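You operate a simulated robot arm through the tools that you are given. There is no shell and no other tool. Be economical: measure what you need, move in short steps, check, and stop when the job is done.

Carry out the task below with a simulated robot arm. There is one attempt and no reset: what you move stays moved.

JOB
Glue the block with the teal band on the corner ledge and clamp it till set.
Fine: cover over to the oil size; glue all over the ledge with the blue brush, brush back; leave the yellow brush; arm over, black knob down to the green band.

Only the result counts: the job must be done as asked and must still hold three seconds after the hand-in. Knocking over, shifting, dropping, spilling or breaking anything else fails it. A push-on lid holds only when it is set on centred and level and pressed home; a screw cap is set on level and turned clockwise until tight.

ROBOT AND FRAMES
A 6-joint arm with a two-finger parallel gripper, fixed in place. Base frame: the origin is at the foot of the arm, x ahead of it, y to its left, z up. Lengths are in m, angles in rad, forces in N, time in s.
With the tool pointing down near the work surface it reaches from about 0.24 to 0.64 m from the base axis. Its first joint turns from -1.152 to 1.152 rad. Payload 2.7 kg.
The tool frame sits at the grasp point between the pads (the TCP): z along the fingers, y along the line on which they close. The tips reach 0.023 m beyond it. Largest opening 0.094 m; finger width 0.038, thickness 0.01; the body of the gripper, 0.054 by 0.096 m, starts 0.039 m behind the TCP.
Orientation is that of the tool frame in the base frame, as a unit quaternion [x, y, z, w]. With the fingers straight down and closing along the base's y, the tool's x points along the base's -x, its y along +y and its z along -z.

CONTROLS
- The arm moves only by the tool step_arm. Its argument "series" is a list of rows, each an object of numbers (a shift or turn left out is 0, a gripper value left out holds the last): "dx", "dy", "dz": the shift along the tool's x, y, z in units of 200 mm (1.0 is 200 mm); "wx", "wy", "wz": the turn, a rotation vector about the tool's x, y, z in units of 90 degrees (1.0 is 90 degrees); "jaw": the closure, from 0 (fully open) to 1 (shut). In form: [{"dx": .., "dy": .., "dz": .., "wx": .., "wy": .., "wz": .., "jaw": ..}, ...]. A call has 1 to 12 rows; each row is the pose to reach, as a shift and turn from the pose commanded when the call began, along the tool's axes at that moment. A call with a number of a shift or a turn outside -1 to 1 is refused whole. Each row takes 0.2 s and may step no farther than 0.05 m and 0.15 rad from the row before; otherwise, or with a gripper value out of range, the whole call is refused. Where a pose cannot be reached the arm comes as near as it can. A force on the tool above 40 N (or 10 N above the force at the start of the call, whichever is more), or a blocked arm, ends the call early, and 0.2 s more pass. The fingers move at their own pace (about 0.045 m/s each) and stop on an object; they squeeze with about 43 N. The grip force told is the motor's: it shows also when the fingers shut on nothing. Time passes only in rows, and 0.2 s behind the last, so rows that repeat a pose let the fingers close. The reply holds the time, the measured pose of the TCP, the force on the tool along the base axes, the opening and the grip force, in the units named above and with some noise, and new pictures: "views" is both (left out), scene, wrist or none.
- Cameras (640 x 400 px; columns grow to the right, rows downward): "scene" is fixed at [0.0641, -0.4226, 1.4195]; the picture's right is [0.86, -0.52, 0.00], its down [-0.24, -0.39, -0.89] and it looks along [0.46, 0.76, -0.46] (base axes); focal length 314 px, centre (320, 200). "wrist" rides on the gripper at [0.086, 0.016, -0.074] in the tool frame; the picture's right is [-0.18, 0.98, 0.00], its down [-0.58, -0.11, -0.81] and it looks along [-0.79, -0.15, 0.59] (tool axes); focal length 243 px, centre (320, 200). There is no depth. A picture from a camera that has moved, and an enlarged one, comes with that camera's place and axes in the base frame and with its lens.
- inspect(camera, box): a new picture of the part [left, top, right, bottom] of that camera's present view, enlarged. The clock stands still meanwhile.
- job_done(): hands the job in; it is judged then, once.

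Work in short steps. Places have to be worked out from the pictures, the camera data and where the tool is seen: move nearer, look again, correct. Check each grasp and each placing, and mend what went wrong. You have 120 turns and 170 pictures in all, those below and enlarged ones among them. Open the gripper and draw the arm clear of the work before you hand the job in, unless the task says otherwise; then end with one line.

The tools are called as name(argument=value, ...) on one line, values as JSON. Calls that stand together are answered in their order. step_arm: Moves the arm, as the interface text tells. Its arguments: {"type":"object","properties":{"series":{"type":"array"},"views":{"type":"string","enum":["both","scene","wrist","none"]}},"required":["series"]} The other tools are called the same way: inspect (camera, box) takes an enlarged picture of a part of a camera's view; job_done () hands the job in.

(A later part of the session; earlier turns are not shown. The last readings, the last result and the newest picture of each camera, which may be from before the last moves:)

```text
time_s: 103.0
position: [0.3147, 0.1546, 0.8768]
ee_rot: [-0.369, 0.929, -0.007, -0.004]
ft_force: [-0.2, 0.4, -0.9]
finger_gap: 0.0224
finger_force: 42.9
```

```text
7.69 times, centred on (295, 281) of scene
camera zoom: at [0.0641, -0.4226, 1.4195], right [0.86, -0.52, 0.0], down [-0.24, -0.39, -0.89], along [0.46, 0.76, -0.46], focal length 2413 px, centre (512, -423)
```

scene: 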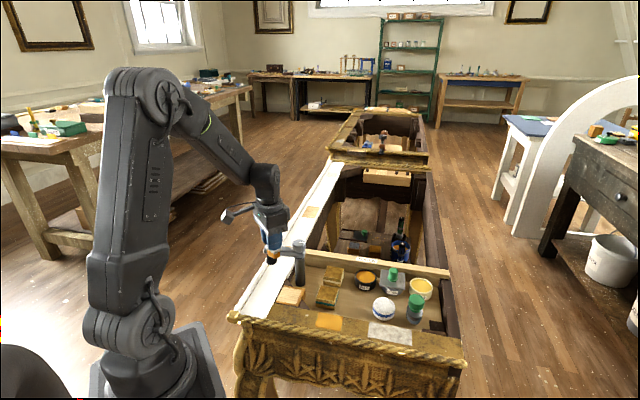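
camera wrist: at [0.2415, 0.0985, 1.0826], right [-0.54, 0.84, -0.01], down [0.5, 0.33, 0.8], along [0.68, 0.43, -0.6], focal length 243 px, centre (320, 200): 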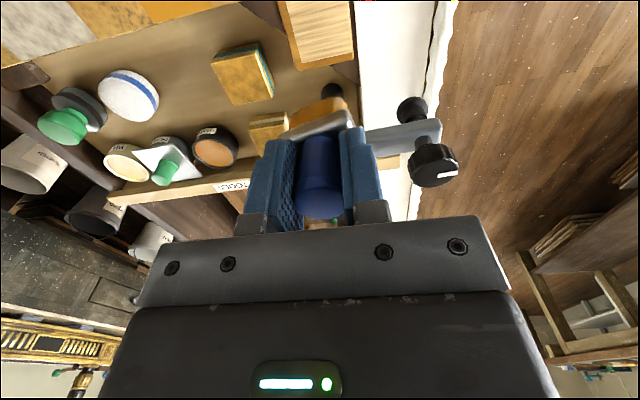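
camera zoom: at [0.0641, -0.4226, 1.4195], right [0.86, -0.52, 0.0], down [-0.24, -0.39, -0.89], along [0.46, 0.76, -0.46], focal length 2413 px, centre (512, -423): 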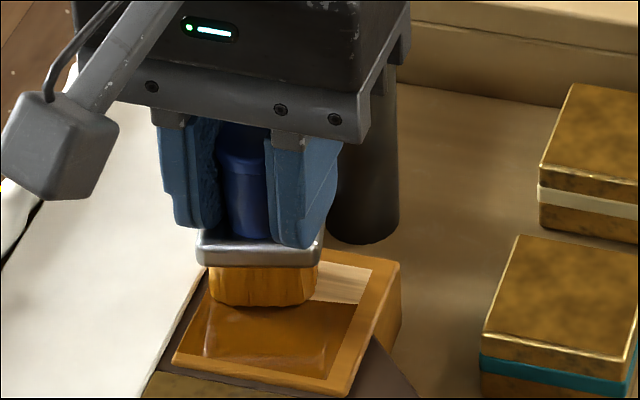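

Not quite touching. I lower about 1 mm and make small strokes here, then work across to the right rear.

step_arm(series=[{"dz": 0.003}, {"dz": 0.006}, {"dz": 0.006, "dx": -0.01}, {"dz": 0.006, "dx": -0.02}, {"dz": 0.006, "dx": -0.02, "dy": 0.01}, {"dz": 0.006, "dx": -0.01, "dy": 0.01}, {"dz": 0.006, "dx": 0.0, "dy": 0.01}, {"dz": 0.006, "dx": 0.01, "dy": 0.0}], views="none")

step_arm(series=[{"dx": -0.02, "dy": -0.02}, {"dx": -0.02, "dy": -0.04}, {"dx": -0.02, "dy": -0.06}, {"dx": -0.02, "dy": -0.08}, {"dx": -0.02, "dy": -0.1}, {"dx": -0.03, "dy": -0.12}, {"dx": -0.02, "dy": -0.12}, {"dx": -0.01, "dy": -0.12}, {"dx": 0, "dy": -0.12}], views="none")

inspect(camera="scene", box=[265, 255, 325, 307])

```text
time_s: 104.8
position: [0.3109, 0.1563, 0.8762]
ee_rot: [-0.37, 0.929, -0.007, -0.003]
ft_force: [1.8, 6.5, 13.8]
finger_gap: 0.0222
finger_force: 43.0
```

```text
time_s: 106.8
position: [0.3308, 0.136, 0.8754]
ee_rot: [-0.369, 0.929, -0.006, -0.002]
ft_force: [7.2, 2.9, 15.1]
finger_gap: 0.0227
finger_force: 43.4
```

```text
7.69 times, centred on (295, 281) of scene
camera zoom: at [0.0641, -0.4226, 1.4195], right [0.86, -0.52, 0.0], down [-0.24, -0.39, -0.89], along [0.46, 0.76, -0.46], focal length 2413 px, centre (512, -423)
```

zoom: 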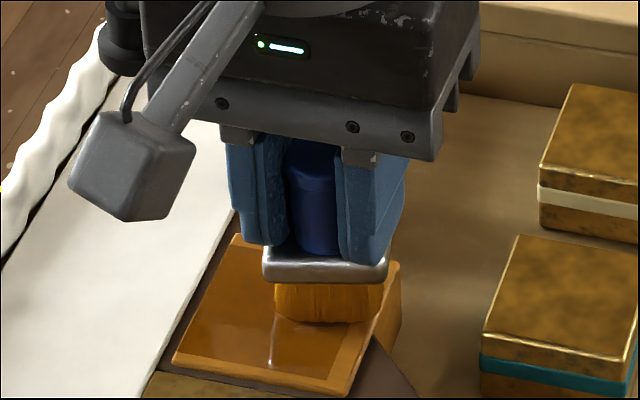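

Rear-left is covered. I lift to check the whole patch.

step_arm(series=[{"dz": -0.003, "dx": -0.02}, {"dz": -0.004, "dx": -0.01}, {"dz": -0.1}, {"dz": -0.25}, {"dz": -0.4}], views="none")

inspect(camera="scene", box=[270, 260, 320, 307])

```text
time_s: 108.0
position: [0.3278, 0.1378, 0.9528]
ee_rot: [-0.369, 0.929, -0.006, -0.005]
ft_force: [-0.1, 0.0, -1.1]
finger_gap: 0.0224
finger_force: 43.0
```

```text
8.51 times, centred on (295, 284) of scene
camera zoom: at [0.0641, -0.4226, 1.4195], right [0.86, -0.52, 0.0], down [-0.24, -0.39, -0.89], along [0.46, 0.76, -0.46], focal length 2670 px, centre (533, -511)
```

zoom: 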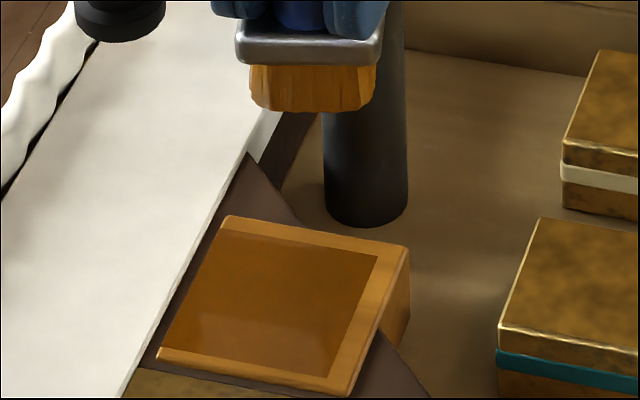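

The patch is fully covered. I carry the brush back above its place at (0.448, 0.0397).

step_arm(series=[{"dx": -0.02, "dy": -0.19}, {"dx": -0.05, "dy": -0.38}, {"dx": -0.08, "dy": -0.58}, {"dx": -0.1, "dy": -0.769}, {"dx": -0.1, "dy": -0.769, "dz": 0.2}, {"dx": -0.1, "dy": -0.769, "dz": 0.4}, {"dx": -0.1, "dy": -0.769, "dz": 0.47}], views="none")

inspect(camera="scene", box=[310, 250, 410, 330])

```text
time_s: 109.6
position: [0.4488, 0.0385, 0.861]
ee_rot: [-0.369, 0.929, -0.008, -0.004]
ft_force: [0.3, 0.1, -0.4]
finger_gap: 0.0226
finger_force: 42.9
```

```text
5.00 times, centred on (360, 290) of scene
camera zoom: at [0.0641, -0.4226, 1.4195], right [0.86, -0.52, 0.0], down [-0.24, -0.39, -0.89], along [0.46, 0.76, -0.46], focal length 1568 px, centre (120, -250)
```

zoom: 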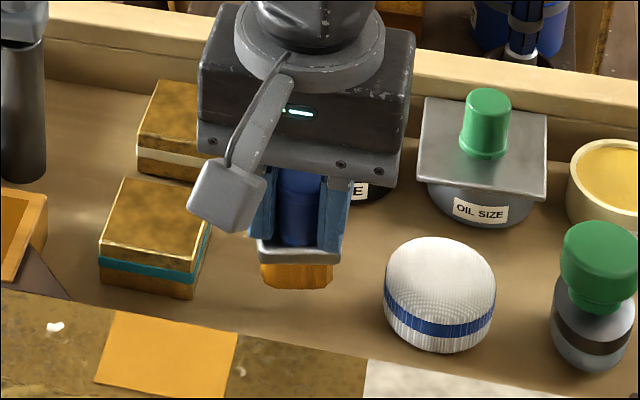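

About 12 mm to the floor. I lower gently until contact.

step_arm(series=[{"dz": 0.03}, {"dz": 0.05}, {"dz": 0.06}, {"dz": 0.066}], views="none")

```text
time_s: 110.6
position: [0.4492, 0.0375, 0.8475]
ee_rot: [-0.368, 0.93, -0.007, -0.004]
ft_force: [0.3, -0.8, -0.8]
finger_gap: 0.0223
finger_force: 42.6
```

step_arm(series=[{"dz": 0.006}, {"dz": 0.012}, {"dz": 0.016}], views="none")

```text
time_s: 111.4
position: [0.4495, 0.0374, 0.8448]
ee_rot: [-0.369, 0.93, -0.007, -0.004]
ft_force: [0.3, 1.1, 0.8]
finger_gap: 0.0221
finger_force: 43.1
```

First touch at z≈0.845. I settle 0.5 mm more, open, and rise.

step_arm(series=[{"dz": 0.003}, {"dz": 0.003, "jaw": 0.72}, {"dz": 0.003, "jaw": 0.62}, {"dz": 0.003, "jaw": 0.5}, {"dz": -0.05, "jaw": 0.5}, {"dz": -0.2, "jaw": 0.5}, {"dz": -0.35, "jaw": 0.5}, {"dz": -0.5, "jaw": 0.5}], views="wrist")

inspect(camera="scene", box=[270, 240, 410, 330])

```text
time_s: 113.2
position: [0.4504, 0.0394, 0.9442]
ee_rot: [-0.369, 0.929, -0.007, -0.003]
ft_force: [0.3, -1.2, 1.1]
finger_gap: 0.047
finger_force: 0.0
camera wrist: at [0.3753, -0.0071, 1.02], right [-0.54, 0.84, -0.01], down [0.5, 0.33, 0.8], along [0.68, 0.43, -0.6], focal length 243 px, centre (320, 200)
```

wrist: 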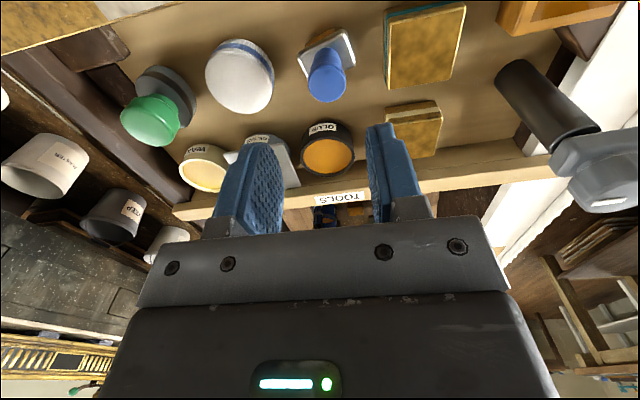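

```text
4.44 times, centred on (340, 285) of scene
camera zoom: at [0.0641, -0.4226, 1.4195], right [0.86, -0.52, 0.0], down [-0.24, -0.39, -0.89], along [0.46, 0.76, -0.46], focal length 1394 px, centre (231, -178)
```

zoom: 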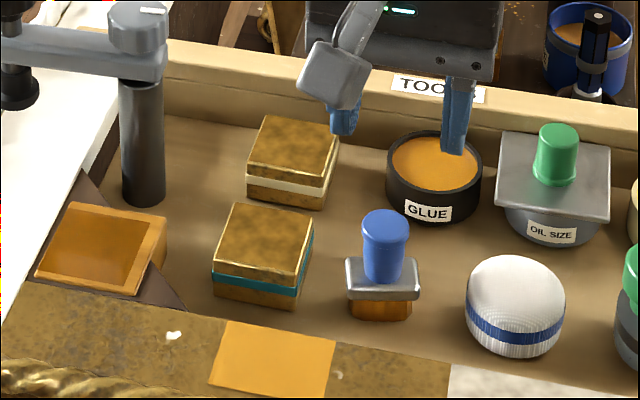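

The brush is back in place. I move above the teal-banded block, opening wide, and level the tool.

step_arm(series=[{"dx": -0.005, "dy": 0.13, "jaw": 0.1}, {"dx": -0.01, "dy": 0.26}, {"dx": -0.014, "dy": 0.382, "wx": -0.01, "wy": -0.008, "dz": 0.05}, {"dx": -0.014, "dy": 0.382, "wx": -0.01, "wy": -0.008, "dz": 0.1}], views="wrist")

inspect(camera="wrist", box=[220, 0, 420, 160])

```text
time_s: 114.2
position: [0.3972, 0.0976, 0.9248]
ee_rot: [-0.369, 0.93, 0.003, 0.0]
ft_force: [0.9, -0.5, 0.1]
finger_gap: 0.0846
finger_force: 0.0
camera wrist: at [0.3235, 0.0496, 0.9986], right [-0.54, 0.84, 0.01], down [0.5, 0.32, 0.81], along [0.68, 0.44, -0.59], focal length 243 px, centre (320, 200)
```

wrist: 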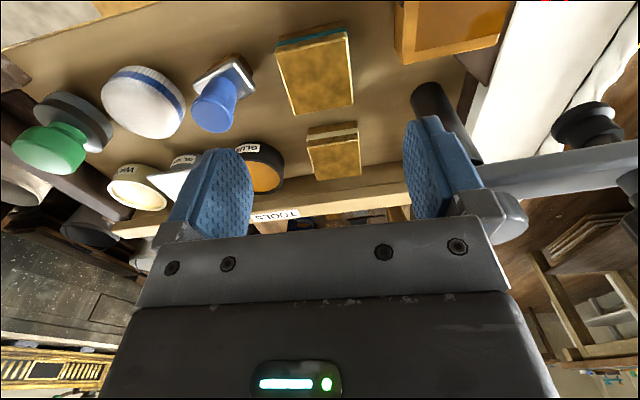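

```text
2.50 times, centred on (320, 80) of wrist
camera zoom: at [0.3235, 0.0496, 0.9986], right [-0.54, 0.84, 0.01], down [0.5, 0.32, 0.81], along [0.68, 0.44, -0.59], focal length 606 px, centre (320, 500)
```

zoom: 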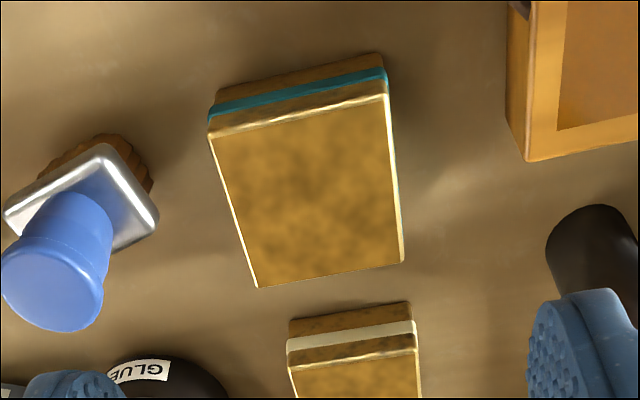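

The block is at (0.402, 0.0988), 47×49 mm, aligned with the gripper. I descend and grip it high.

step_arm(series=[{"dx": -0.0215, "dy": -0.012, "dz": 0.2}, {"dx": -0.0215, "dy": -0.012, "dz": 0.38}, {"dx": -0.0215, "dy": -0.012, "dz": 0.45}, {"dx": -0.0215, "dy": -0.012, "dz": 0.474}, {"dx": -0.0215, "dy": -0.012, "dz": 0.474, "jaw": 0.3}, {"dx": -0.0215, "dy": -0.012, "dz": 0.474, "jaw": 0.4}, {"dx": -0.0215, "dy": -0.012, "dz": 0.474, "jaw": 0.46}, {"dx": -0.0215, "dy": -0.012, "dz": 0.474, "jaw": 0.52}, {"dx": -0.0215, "dy": -0.012, "dz": 0.474, "jaw": 0.7}, {"dx": -0.0215, "dy": -0.012, "dz": 0.474, "jaw": 0.7}], views="wrist")

```text
time_s: 115.0
position: [0.4057, 0.1014, 0.8451]
ee_rot: [-0.368, 0.93, 0.002, 0.003]
ft_force: [-2.6, -0.9, 14.5]
finger_gap: 0.0836
finger_force: 0.0
stopped in row 4: the force on the tool passed its limit (the readings are from after the stop); the commanded pose is now the measured one
camera wrist: at [0.3318, 0.0531, 0.9176], right [-0.54, 0.84, 0.0], down [0.49, 0.31, 0.81], along [0.68, 0.44, -0.58], focal length 243 px, centre (320, 200)
```

wrist: 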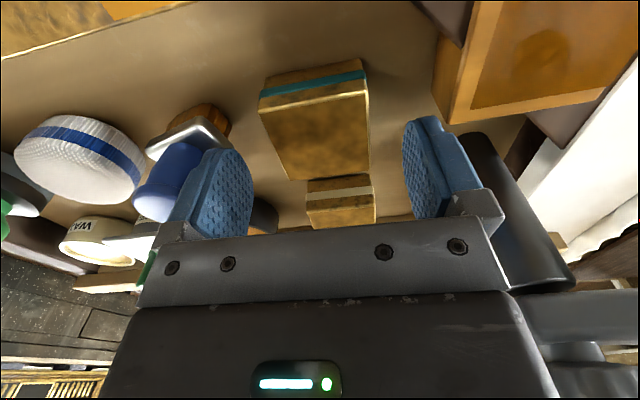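

Something was touched at z≈0.845, most likely the left finger on the brush ferrule. I rise, narrow the opening, and check the brush.

step_arm(series=[{"dz": -0.1}, {"dz": -0.2, "jaw": 0.34}, {"dz": -0.2, "jaw": 0.34}], views="wrist")

inspect(camera="scene", box=[270, 220, 410, 330])

```text
time_s: 115.8
position: [0.4056, 0.1007, 0.8833]
ee_rot: [-0.367, 0.93, 0.002, 0.002]
ft_force: [-0.3, -0.7, 0.5]
finger_gap: 0.0618
finger_force: 0.0
camera wrist: at [0.3317, 0.0523, 0.9574], right [-0.54, 0.84, 0.0], down [0.5, 0.31, 0.81], along [0.68, 0.44, -0.59], focal length 243 px, centre (320, 200)
```

wrist: 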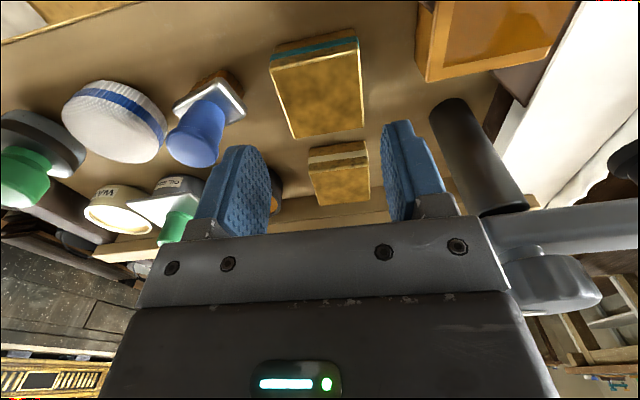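

```text
3.64 times, centred on (340, 275) of scene
camera zoom: at [0.0641, -0.4226, 1.4195], right [0.86, -0.52, 0.0], down [-0.24, -0.39, -0.89], along [0.46, 0.76, -0.46], focal length 1141 px, centre (247, -73)
```

zoom: 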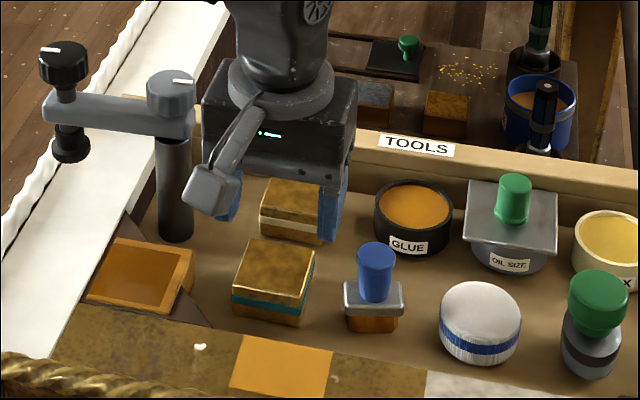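

The brush is fine. With the narrower opening I correct 4 mm and descend again to the block.

step_arm(series=[{"dx": 0.018, "dy": 0.005, "dz": 0.12}, {"dx": 0.018, "dy": 0.005, "dz": 0.2}, {"dx": 0.018, "dy": 0.005, "dz": 0.24}, {"dx": 0.018, "dy": 0.005, "dz": 0.266}, {"dx": 0.018, "dy": 0.005, "dz": 0.266, "jaw": 0.42}, {"dx": 0.018, "dy": 0.005, "dz": 0.266, "jaw": 0.47}, {"dx": 0.018, "dy": 0.005, "dz": 0.266, "jaw": 0.52}, {"dx": 0.018, "dy": 0.005, "dz": 0.266, "jaw": 0.7}, {"dx": 0.018, "dy": 0.005, "dz": 0.266, "jaw": 0.7}], views="wrist")

```text
time_s: 117.8
position: [0.4028, 0.0989, 0.8295]
ee_rot: [-0.368, 0.93, 0.001, 0.003]
ft_force: [-0.9, 0.0, -1.0]
finger_gap: 0.0488
finger_force: 43.0
camera wrist: at [0.3283, 0.0519, 0.9035], right [-0.54, 0.84, 0.0], down [0.5, 0.31, 0.81], along [0.68, 0.44, -0.59], focal length 243 px, centre (320, 200)
```

wrist: 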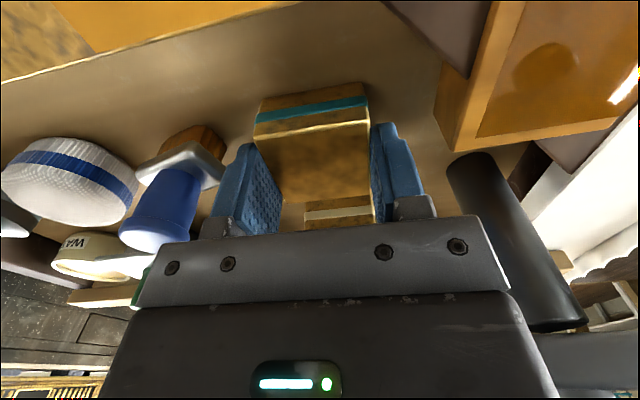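

Block gripped. I lift 50 mm, move forward first (to pass in front of the post), then left to above the ledge.

step_arm(series=[{"dz": -0.08}, {"dz": -0.25}, {"dz": -0.27, "dx": 0.1}, {"dz": -0.27, "dx": 0.19}, {"dz": -0.27, "dx": 0.19, "dy": 0.12}, {"dz": -0.27, "dx": 0.19, "dy": 0.24}, {"dz": -0.27, "dx": 0.185, "dy": 0.36}, {"dz": -0.27, "dx": 0.18, "dy": 0.463}, {"dz": -0.27, "dx": 0.18, "dy": 0.463}], views="wrist")

inspect(camera="scene", box=[245, 220, 345, 307])

```text
time_s: 119.8
position: [0.3112, 0.1394, 0.8837]
ee_rot: [-0.368, 0.93, 0.002, 0.003]
ft_force: [0.4, 0.0, -1.0]
finger_gap: 0.0488
finger_force: 43.3
camera wrist: at [0.237, 0.0928, 0.9572], right [-0.54, 0.84, 0.0], down [0.5, 0.31, 0.81], along [0.68, 0.44, -0.59], focal length 243 px, centre (320, 200)
```

wrist: 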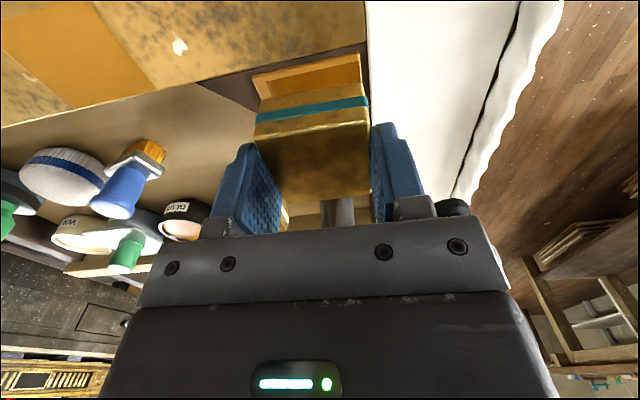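

```text
4.60 times, centred on (295, 264) of scene
camera zoom: at [0.0641, -0.4226, 1.4195], right [0.86, -0.52, 0.0], down [-0.24, -0.39, -0.89], along [0.46, 0.76, -0.46], focal length 1442 px, centre (435, -92)
```

zoom: 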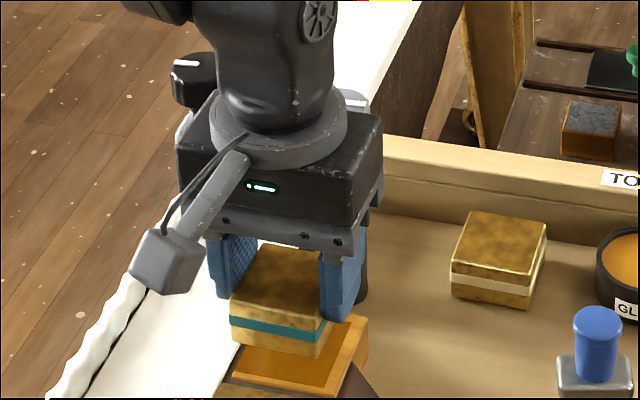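

4 mm more to the rear is needed. I correct and lower the block to just above contact.

step_arm(series=[{"dx": -0.02, "dz": 0.02}, {"dx": -0.02, "dz": 0.06}, {"dx": -0.02, "dz": 0.085}, {"dx": -0.02, "dz": 0.1}], views="wrist")

inspect(camera="scene", box=[270, 260, 320, 307])

```text
time_s: 120.8
position: [0.3145, 0.1442, 0.8651]
ee_rot: [-0.368, 0.93, 0.002, 0.003]
ft_force: [-0.8, -0.2, -0.4]
finger_gap: 0.049
finger_force: 42.9
camera wrist: at [0.2402, 0.0963, 0.9379], right [-0.54, 0.84, 0.0], down [0.5, 0.31, 0.81], along [0.68, 0.44, -0.59], focal length 243 px, centre (320, 200)
```

wrist: 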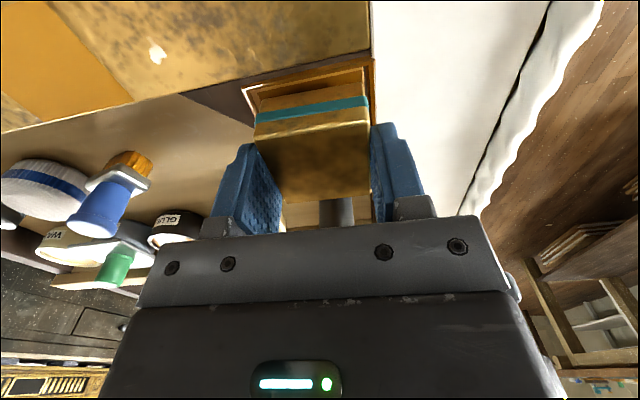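

```text
8.51 times, centred on (295, 284) of scene
camera zoom: at [0.0641, -0.4226, 1.4195], right [0.86, -0.52, 0.0], down [-0.24, -0.39, -0.89], along [0.46, 0.76, -0.46], focal length 2670 px, centre (533, -511)
```

zoom: 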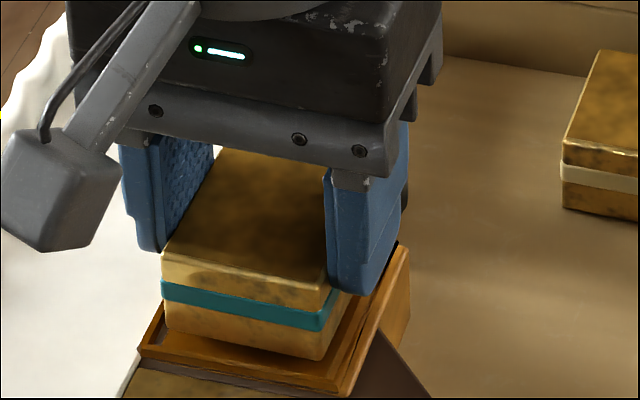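

Well aligned over the patch. I lower slowly to contact.

step_arm(series=[{"dz": 0.008}, {"dz": 0.014}, {"dz": 0.018}, {"dz": 0.022}], views="none")

```text
time_s: 121.8
position: [0.3151, 0.1446, 0.8596]
ee_rot: [-0.369, 0.929, 0.002, 0.002]
ft_force: [-7.5, -5.4, 28.0]
finger_gap: 0.0491
finger_force: 43.2
```

Seated with 28 N. I unload slightly, open, and rise straight up.

step_arm(series=[{"dz": -0.012}, {"dz": -0.012, "jaw": 0.44}, {"dz": -0.012, "jaw": 0.38}, {"dz": -0.012, "jaw": 0.34}, {"dz": -0.08, "jaw": 0.34}, {"dz": -0.25, "jaw": 0.34}, {"dz": -0.45, "jaw": 0.34}, {"dz": -0.65, "jaw": 0.34}], views="wrist")

inspect(camera="scene", box=[245, 220, 345, 307])

```text
time_s: 123.6
position: [0.3146, 0.1445, 0.9897]
ee_rot: [-0.369, 0.93, 0.001, 0.003]
ft_force: [0.0, 0.6, 0.1]
finger_gap: 0.0619
finger_force: 0.1
camera wrist: at [0.2406, 0.0977, 1.0639], right [-0.54, 0.84, 0.0], down [0.5, 0.32, 0.81], along [0.68, 0.44, -0.59], focal length 243 px, centre (320, 200)
```

wrist: 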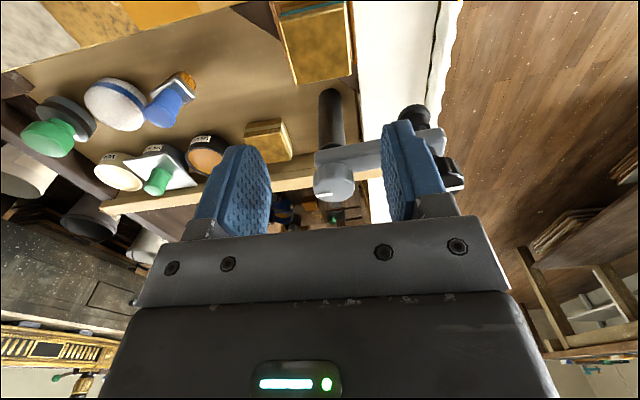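

```text
4.60 times, centred on (295, 264) of scene
camera zoom: at [0.0641, -0.4226, 1.4195], right [0.86, -0.52, 0.0], down [-0.24, -0.39, -0.89], along [0.46, 0.76, -0.46], focal length 1442 px, centre (435, -92)
```

zoom: 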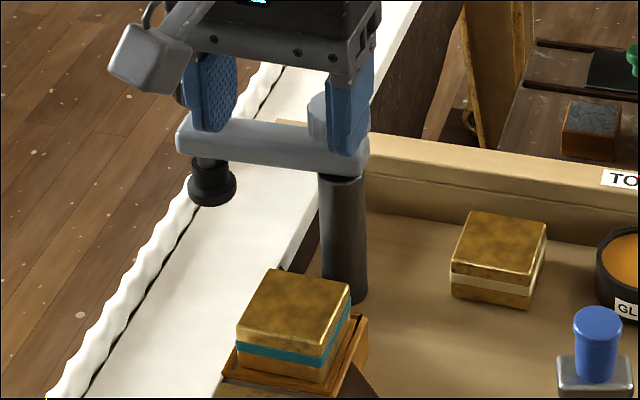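

The block sits on the glued patch. Next, I swing the clamp arm: close the fingers, turn to yaw 0, go high around to the far (+y) side of the knob.

step_arm(series=[{"dz": -0.2, "jaw": 1}, {"dz": -0.2, "dx": -0.11, "dy": 0.08, "wz": 0.08}, {"dz": -0.2, "dx": -0.22, "dy": 0.17, "wz": 0.16}, {"dz": -0.2, "dx": -0.33, "dy": 0.26, "wz": 0.24}, {"dz": -0.2, "dx": -0.44, "dy": 0.35, "wz": 0.32}, {"dz": -0.2, "dx": -0.54, "dy": 0.42, "wz": 0.4}, {"dz": -0.2, "dx": -0.574, "dy": 0.445, "wz": 0.478}, {"dz": -0.2, "dx": -0.574, "dy": 0.445, "wz": 0.478}])

```text
time_s: 125.4
position: [0.338, 0.2892, 1.0321]
ee_rot: [-0.001, 1.0, 0.002, 0.002]
ft_force: [-0.2, -0.1, -0.4]
finger_gap: 0.0002
finger_force: 42.7
camera wrist: at [0.2508, 0.3046, 1.1055], right [0.18, 0.98, 0.01], down [0.58, -0.11, 0.81], along [0.79, -0.14, -0.59], focal length 243 px, centre (320, 200)
```

scene: 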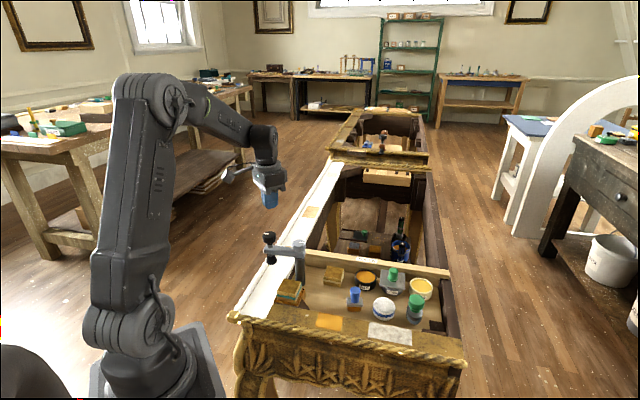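
wrist: 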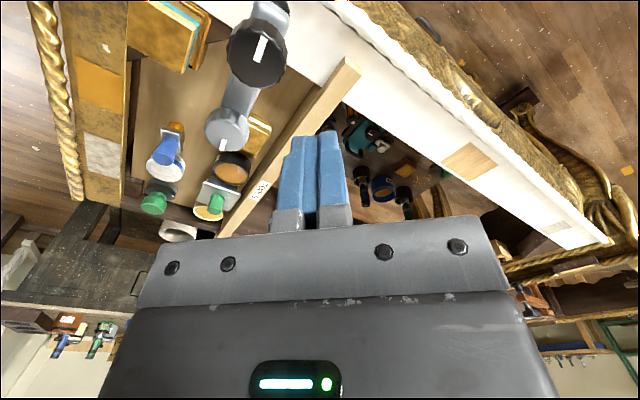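

The fingers are behind the knob with clearance. I descend to z≈0.94 and begin pushing the knob along its arc.

step_arm(series=[{"dz": 0.15}, {"dz": 0.3}, {"dz": 0.46}, {"dz": 0.46, "dx": 0.06, "dy": -0.06}, {"dz": 0.46, "dx": 0.14, "dy": -0.14}, {"dz": 0.46, "dx": 0.2, "dy": -0.22}])

```text
time_s: 126.8
position: [0.2986, 0.2417, 0.9382]
ee_rot: [-0.002, 1.0, 0.002, 0.001]
ft_force: [0.0, -0.2, -0.4]
finger_gap: 0.0
finger_force: 42.7
camera wrist: at [0.2117, 0.2584, 1.0117], right [0.18, 0.98, 0.01], down [0.58, -0.11, 0.81], along [0.79, -0.14, -0.59], focal length 243 px, centre (320, 200)
```

scene: 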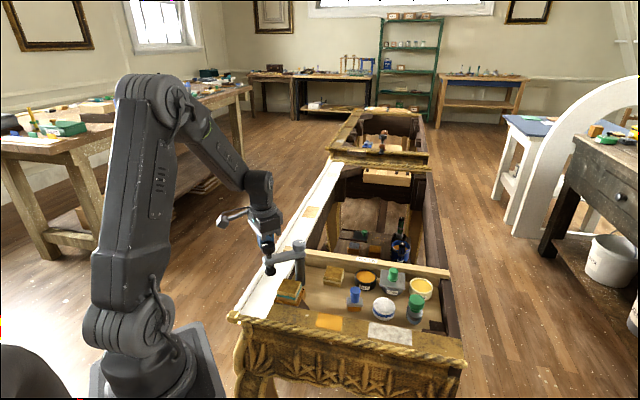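
wrist: 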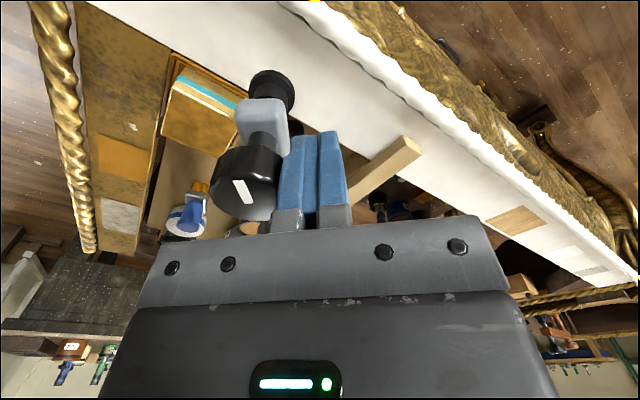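

The arm follows. I continue along the arc toward the block.

step_arm(series=[{"dx": 0.04, "dy": -0.06}, {"dx": 0.078, "dy": -0.12}, {"dx": 0.098, "dy": -0.18}, {"dx": 0.108, "dy": -0.235}, {"dx": 0.107, "dy": -0.285}], views="wrist")

inspect(camera="scene", box=[245, 220, 345, 307])

```text
time_s: 128.0
position: [0.2755, 0.1852, 0.9378]
ee_rot: [-0.001, 1.0, 0.002, 0.001]
ft_force: [0.0, -0.1, -0.7]
finger_gap: 0.0
finger_force: 42.7
camera wrist: at [0.1898, 0.2019, 1.0108], right [0.18, 0.98, 0.01], down [0.58, -0.11, 0.81], along [0.79, -0.14, -0.59], focal length 243 px, centre (320, 200)
```

wrist: 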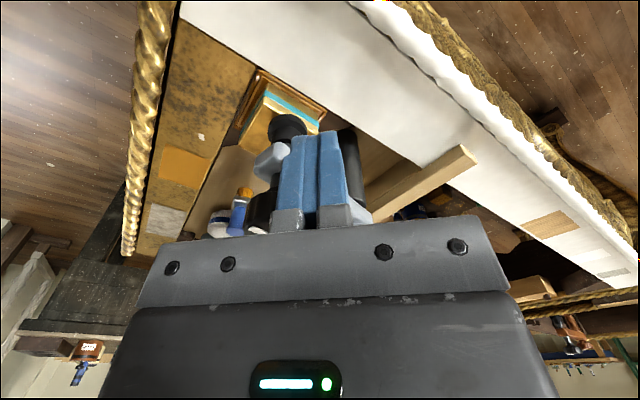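

```text
4.60 times, centred on (295, 264) of scene
camera zoom: at [0.0641, -0.4226, 1.4195], right [0.86, -0.52, 0.0], down [-0.24, -0.39, -0.89], along [0.46, 0.76, -0.46], focal length 1442 px, centre (435, -92)
```

zoom: 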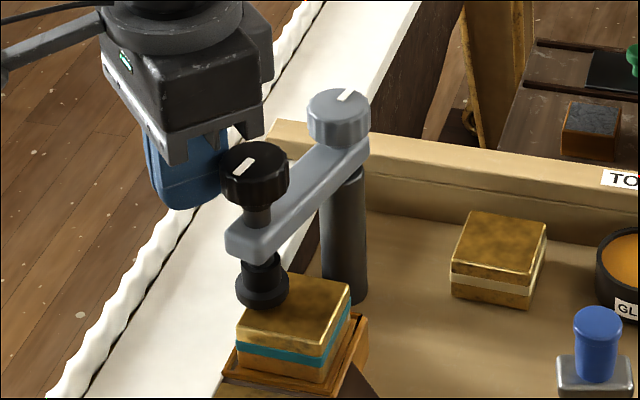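

The pad is over the block's left part. I push on about 18 mm more.

step_arm(series=[{"dx": -0.01, "dy": -0.035}, {"dx": -0.025, "dy": -0.065}, {"dx": -0.04, "dy": -0.09}], views="none")

inspect(camera="scene", box=[245, 220, 345, 307])

```text
time_s: 128.8
position: [0.2841, 0.1687, 0.9378]
ee_rot: [-0.002, 1.0, 0.004, 0.002]
ft_force: [-10.4, 18.8, -2.8]
finger_gap: 0.0
finger_force: 41.9
```

```text
4.60 times, centred on (295, 264) of scene
camera zoom: at [0.0639, -0.4221, 1.4197], right [0.86, -0.52, 0.0], down [-0.24, -0.39, -0.89], along [0.46, 0.76, -0.46], focal length 1442 px, centre (435, -92)
```

zoom: 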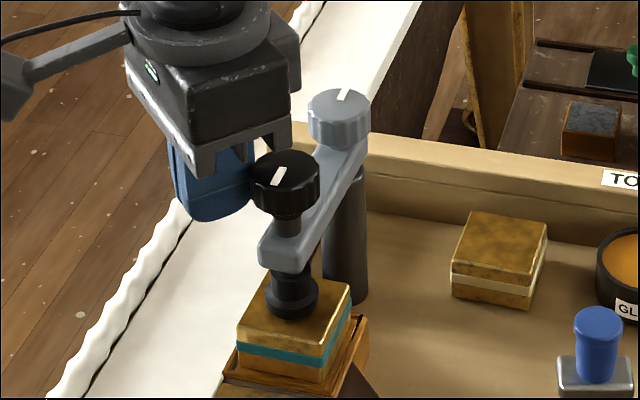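

The arm is over and at its stop, pad centred on the block. I inspect the knob and spindle for the green band.

inspect(camera="scene", box=[276, 248, 316, 296])

```text
8.33 times, centred on (296, 272) of scene
camera zoom: at [0.0639, -0.4221, 1.4197], right [0.86, -0.52, 0.0], down [-0.24, -0.39, -0.89], along [0.46, 0.76, -0.46], focal length 2614 px, centre (520, -400)
```

zoom: 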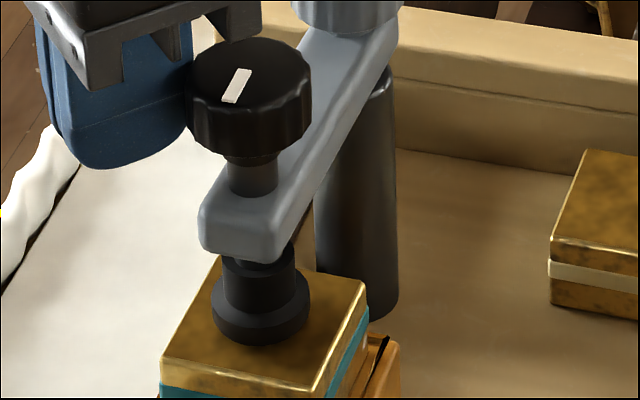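

The pad will screw down, so I need to turn the knob clockwise. I back off, rise, and go above the knob with yaw 43° and open fingers.

step_arm(series=[{"dy": 0.08}, {"dy": 0.1, "dz": -0.2}, {"dy": 0.1, "dz": -0.4}, {"dy": 0.0, "dx": -0.06, "dz": -0.45, "wz": -0.08, "jaw": 0.36}, {"dy": -0.1, "dx": -0.12, "dz": -0.45, "wz": -0.16}, {"dy": -0.14, "dx": -0.13, "dz": -0.45, "wz": -0.24}, {"dy": -0.14, "dx": -0.13, "dz": -0.45, "wz": -0.32}, {"dy": -0.14, "dx": -0.13, "dz": -0.45, "wz": -0.4}, {"dy": -0.14, "dx": -0.13, "dz": -0.45, "wz": -0.478}], views="wrist")

inspect(camera="wrist", box=[220, 0, 420, 160])

```text
time_s: 130.8
position: [0.3124, 0.1404, 1.028]
ee_rot: [-0.369, 0.929, 0.002, 0.002]
ft_force: [0.4, 0.1, -0.1]
finger_gap: 0.0602
finger_force: 0.0
camera wrist: at [0.2373, 0.092, 1.1015], right [-0.54, 0.84, 0.0], down [0.49, 0.32, 0.81], along [0.68, 0.44, -0.59], focal length 243 px, centre (320, 200)
```

wrist: 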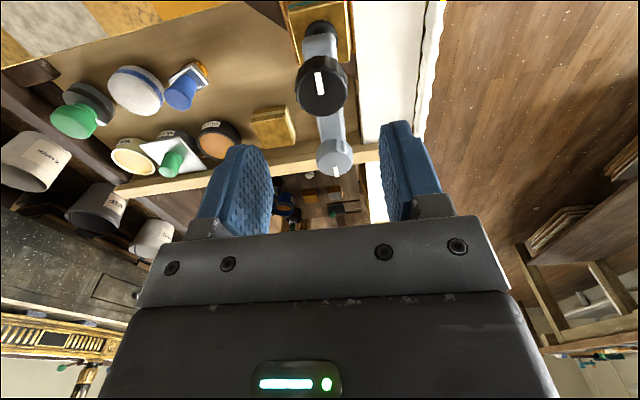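

```text
2.50 times, centred on (320, 80) of wrist
camera zoom: at [0.2373, 0.092, 1.1015], right [-0.54, 0.84, 0.0], down [0.49, 0.32, 0.81], along [0.68, 0.44, -0.59], focal length 606 px, centre (320, 500)
```

zoom: 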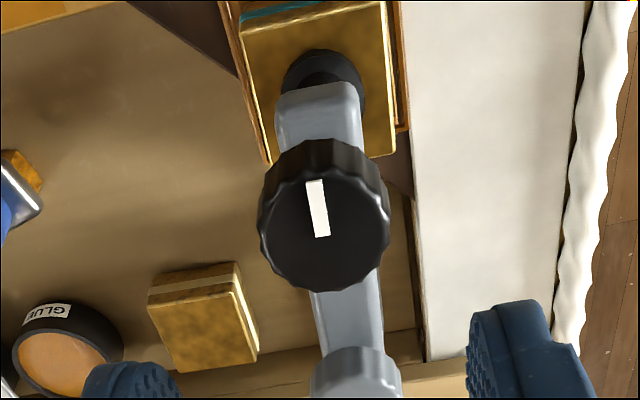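

Knob at (0.311, 0.140), top at about z 0.949. I descend around it and grip.

step_arm(series=[{"dx": 0.004, "dy": 0.004, "dz": 0.2}, {"dx": 0.004, "dy": 0.004, "dz": 0.33}, {"dx": 0.004, "dy": 0.004, "dz": 0.38}, {"dx": 0.004, "dy": 0.004, "dz": 0.4}, {"dx": 0.004, "dy": 0.004, "dz": 0.4, "jaw": 0.52}, {"dx": 0.004, "dy": 0.004, "dz": 0.4, "jaw": 0.58}, {"dx": 0.004, "dy": 0.004, "dz": 0.4, "jaw": 0.64}, {"dx": 0.004, "dy": 0.004, "dz": 0.4, "jaw": 0.9}, {"dx": 0.004, "dy": 0.004, "dz": 0.4, "jaw": 0.9}], views="wrist")

```text
time_s: 132.8
position: [0.3109, 0.1398, 0.9469]
ee_rot: [-0.368, 0.93, 0.002, 0.002]
ft_force: [-3.3, 2.3, -2.2]
finger_gap: 0.035
finger_force: 44.9
camera wrist: at [0.2363, 0.0924, 1.0203], right [-0.54, 0.84, 0.0], down [0.5, 0.31, 0.81], along [0.68, 0.44, -0.59], focal length 243 px, centre (320, 200)
```

wrist: 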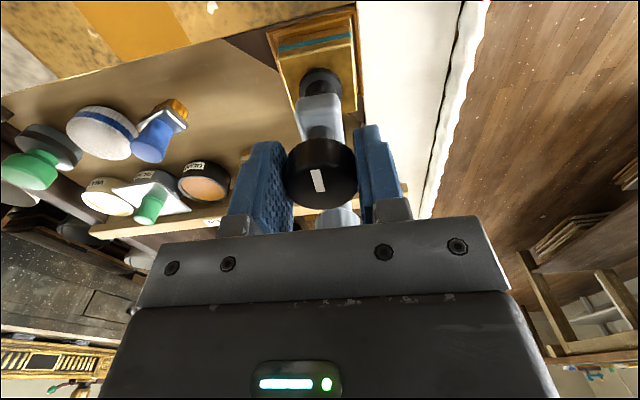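

Gripped at 0.035. I turn clockwise 45° first and see what moves.

step_arm(series=[{"wz": 0.08}, {"wz": 0.16}, {"wz": 0.24}, {"wz": 0.32}, {"wz": 0.4}, {"wz": 0.48}], views="wrist")

inspect(camera="scene", box=[266, 243, 326, 296])

```text
time_s: 134.0
position: [0.3099, 0.1414, 0.9459]
ee_rot: [-0.082, 0.997, 0.005, 0.002]
ft_force: [1.9, 11.2, -8.8]
finger_gap: 0.035
finger_force: 44.9
stopped in row 5: the force on the tool passed its limit (the readings are from after the stop); the commanded pose is now the measured one
camera wrist: at [0.2214, 0.1432, 1.0197], right [0.02, 1.0, 0.01], down [0.59, -0.02, 0.81], along [0.81, -0.01, -0.59], focal length 243 px, centre (320, 200)
```

wrist: 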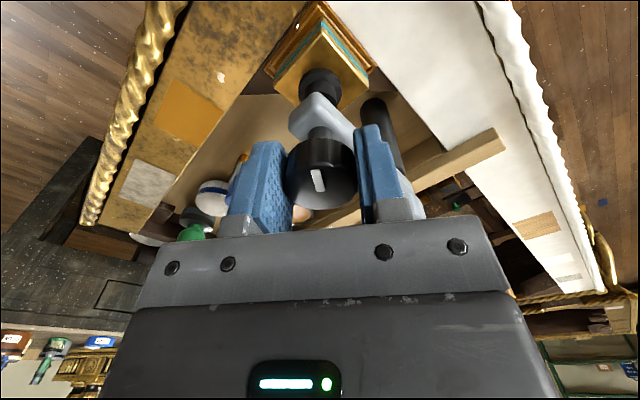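

```text
7.55 times, centred on (296, 270) of scene
camera zoom: at [0.0642, -0.4223, 1.4196], right [0.86, -0.52, 0.0], down [-0.24, -0.39, -0.89], along [0.46, 0.76, -0.46], focal length 2368 px, centre (501, -324)
```

zoom: 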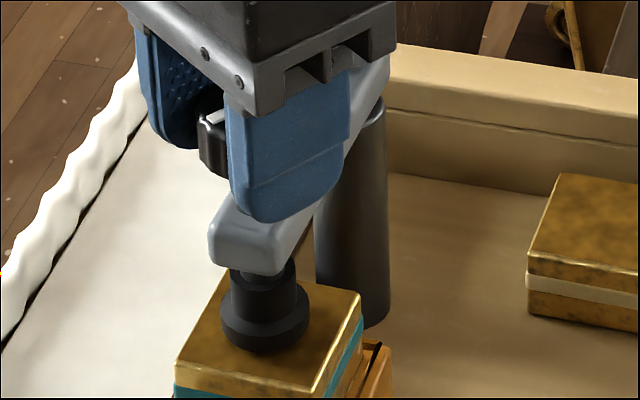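

The knob turns with the gripper and is pulling down, so it screws downward. I follow down with the rotation.

step_arm(series=[{"dz": 0.005, "wz": 0.05}, {"dz": 0.009, "wz": 0.1}, {"dz": 0.013, "wz": 0.15}, {"dz": 0.017, "wz": 0.2}], views="none")

```text
time_s: 135.0
position: [0.3097, 0.1427, 0.9438]
ee_rot: [0.076, 0.997, 0.005, 0.004]
ft_force: [-12.2, 22.8, 27.0]
finger_gap: 0.0352
finger_force: 44.7
```

There is too much down and side load. I ease it: up 1.6 mm and about 2 mm toward the load, then continue turning.

step_arm(series=[{"dz": -0.008, "dx": 0.006, "dy": 0.009}, {"dz": -0.008, "dx": 0.006, "dy": 0.009, "wz": 0.05}, {"dz": -0.008, "dx": 0.006, "dy": 0.009, "wz": 0.1}, {"dz": -0.007, "dx": 0.006, "dy": 0.009, "wz": 0.15}, {"dz": -0.006, "dx": 0.006, "dy": 0.009, "wz": 0.2}], views="wrist")

inspect(camera="scene", box=[266, 243, 326, 296])

```text
time_s: 136.2
position: [0.3109, 0.1431, 0.9431]
ee_rot: [0.231, 0.973, 0.006, 0.003]
ft_force: [11.2, 21.5, 3.0]
finger_gap: 0.035
finger_force: 45.2
camera wrist: at [0.2394, 0.1965, 1.0178], right [0.61, 0.8, 0.01], down [0.46, -0.37, 0.81], along [0.65, -0.48, -0.59], focal length 243 px, centre (320, 200)
```

wrist: 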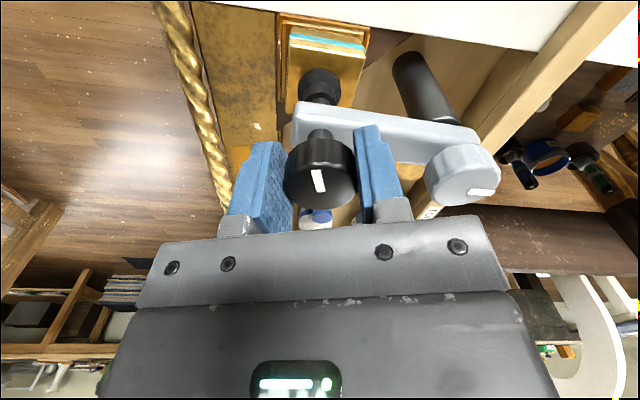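

```text
7.55 times, centred on (296, 270) of scene
camera zoom: at [0.0644, -0.422, 1.4197], right [0.86, -0.52, 0.0], down [-0.24, -0.39, -0.89], along [0.46, 0.76, -0.46], focal length 2368 px, centre (501, -324)
```

zoom: 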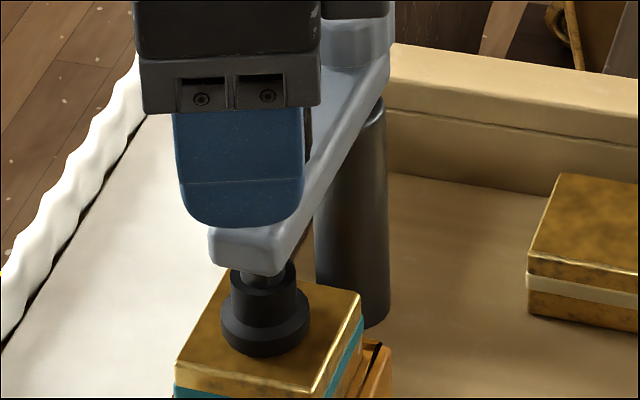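

About 70° turned, and the pad has lowered 3–4 mm. I continue clockwise, following downward.

step_arm(series=[{"dy": 0.009, "wz": 0.05, "dz": 0.002}, {"dy": 0.009, "wz": 0.1, "dz": 0.003}, {"dy": 0.009, "wz": 0.15, "dz": 0.004}, {"dy": 0.009, "wz": 0.2, "dz": 0.006}, {"dy": 0.009, "wz": 0.25, "dz": 0.007}], views="none")

inspect(camera="scene", box=[266, 243, 326, 296])

```text
time_s: 137.4
position: [0.3103, 0.145, 0.9428]
ee_rot: [0.416, 0.909, 0.006, 0.001]
ft_force: [13.0, 12.6, 2.3]
finger_gap: 0.0349
finger_force: 44.8
```

```text
7.55 times, centred on (296, 270) of scene
camera zoom: at [0.0645, -0.4223, 1.4196], right [0.86, -0.52, 0.0], down [-0.24, -0.39, -0.89], along [0.46, 0.76, -0.46], focal length 2368 px, centre (501, -324)
```

zoom: 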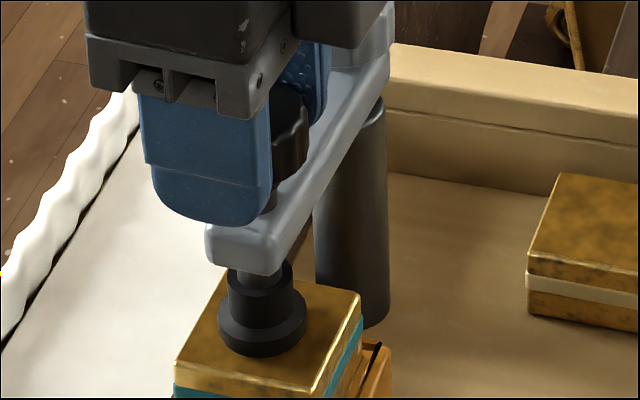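

I continue turning clockwise another 45°, watching the pad and force.

step_arm(series=[{"wz": 0.06, "dz": 0.001}, {"wz": 0.12, "dz": 0.002}, {"wz": 0.18, "dz": 0.003}, {"wz": 0.24, "dz": 0.004}, {"wz": 0.3, "dz": 0.005}, {"wz": 0.36, "dz": 0.006}, {"wz": 0.42, "dz": 0.007}, {"wz": 0.48, "dz": 0.008}], views="wrist")

inspect(camera="scene", box=[266, 243, 326, 296])

```text
time_s: 139.2
position: [0.3123, 0.1467, 0.9428]
ee_rot: [0.721, 0.693, 0.009, -0.001]
ft_force: [22.5, 17.5, -1.8]
finger_gap: 0.035
finger_force: 45.2
camera wrist: at [0.3314, 0.2313, 1.0174], right [0.97, -0.23, 0.01], down [-0.14, -0.59, 0.8], along [-0.18, -0.78, -0.6], focal length 243 px, centre (320, 200)
```

wrist: 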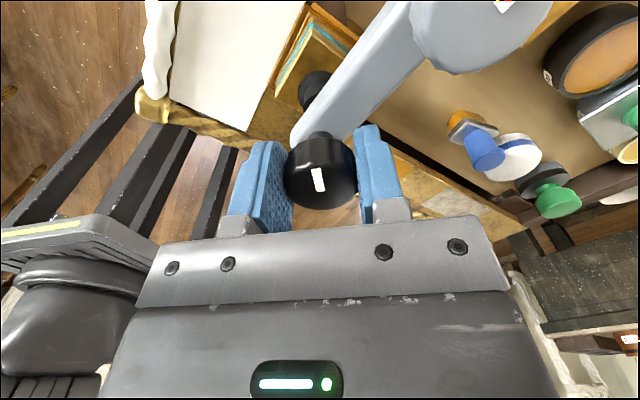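

```text
7.55 times, centred on (296, 270) of scene
camera zoom: at [0.0647, -0.4221, 1.4196], right [0.86, -0.52, 0.0], down [-0.24, -0.39, -0.89], along [0.46, 0.76, -0.46], focal length 2368 px, centre (501, -324)
```

zoom: 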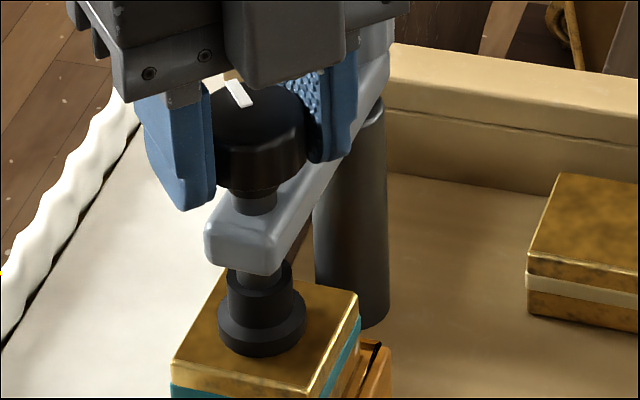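

The knob is turning and the pad is close to or touching the block. I ease the side load and continue clockwise.

step_arm(series=[{"dx": 0.008, "dy": 0.009}, {"dx": 0.008, "dy": 0.009, "wz": 0.06, "dz": 0.001}, {"dx": 0.008, "dy": 0.009, "wz": 0.12, "dz": 0.002}, {"dx": 0.008, "dy": 0.009, "wz": 0.18, "dz": 0.003}, {"dx": 0.008, "dy": 0.009, "wz": 0.24, "dz": 0.004}, {"dx": 0.008, "dy": 0.009, "wz": 0.3, "dz": 0.005}, {"dx": 0.008, "dy": 0.009, "wz": 0.36, "dz": 0.006}, {"dx": 0.008, "dy": 0.009, "wz": 0.42, "dz": 0.007}], views="none")

inspect(camera="scene", box=[266, 243, 326, 296])

```text
time_s: 141.0
position: [0.3137, 0.1467, 0.9396]
ee_rot: [0.907, 0.422, 0.005, -0.003]
ft_force: [13.6, 9.8, 11.3]
finger_gap: 0.0351
finger_force: 45.2
```

```text
7.55 times, centred on (296, 270) of scene
camera zoom: at [0.0644, -0.4224, 1.4196], right [0.86, -0.52, 0.0], down [-0.24, -0.39, -0.89], along [0.46, 0.76, -0.46], focal length 2368 px, centre (501, -324)
```

zoom: 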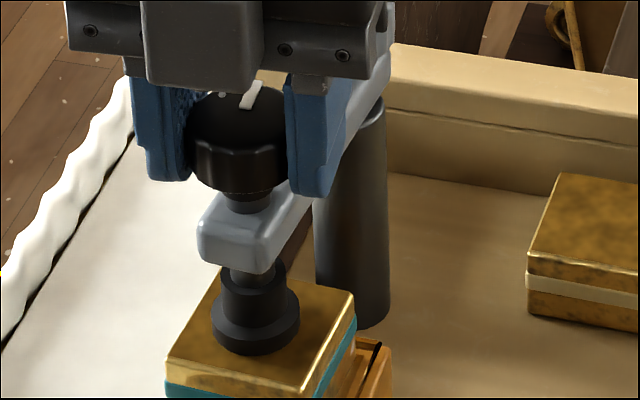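

Turning drags the arm slightly off its stop (about 3 mm, block with it). I push the knob back toward the stop while continuing to turn.

step_arm(series=[{"dx": -0.002, "dy": 0.01}, {"dx": -0.003, "dy": 0.02}, {"dx": -0.003, "dy": 0.025, "wz": 0.05}, {"dx": -0.003, "dy": 0.025, "wz": 0.1, "dz": 0.002}, {"dx": -0.003, "dy": 0.025, "wz": 0.15, "dz": 0.003}], views="wrist")

inspect(camera="scene", box=[266, 243, 326, 296])

```text
time_s: 142.2
position: [0.3154, 0.1439, 0.9388]
ee_rot: [0.945, 0.327, 0.002, -0.01]
ft_force: [-9.3, 13.0, 6.3]
finger_gap: 0.0353
finger_force: 44.8
out of reach, approached as far as the arm can: row 5
stopped in row 5: the force on the tool passed its limit (the readings are from after the stop); the commanded pose is now the measured one
camera wrist: at [0.3935, 0.1833, 1.0143], right [0.46, -0.89, -0.02], down [-0.52, -0.29, 0.8], along [-0.72, -0.36, -0.6], focal length 243 px, centre (320, 200)
```

wrist: 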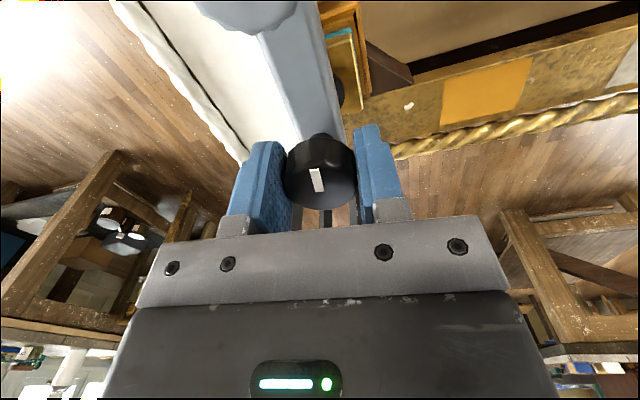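

```text
7.55 times, centred on (296, 270) of scene
camera zoom: at [0.0638, -0.4223, 1.4196], right [0.86, -0.52, 0.0], down [-0.24, -0.39, -0.89], along [0.46, 0.76, -0.46], focal length 2368 px, centre (501, -324)
```

zoom: 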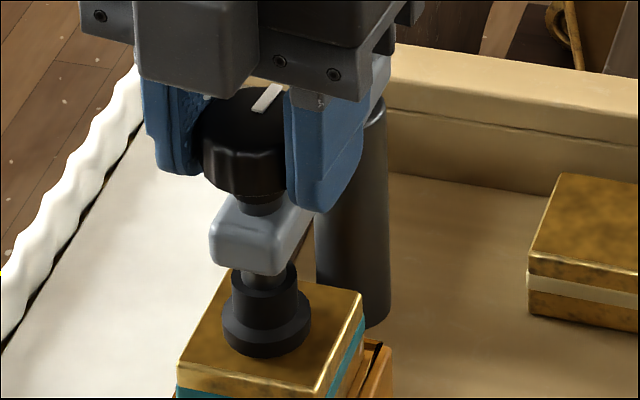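

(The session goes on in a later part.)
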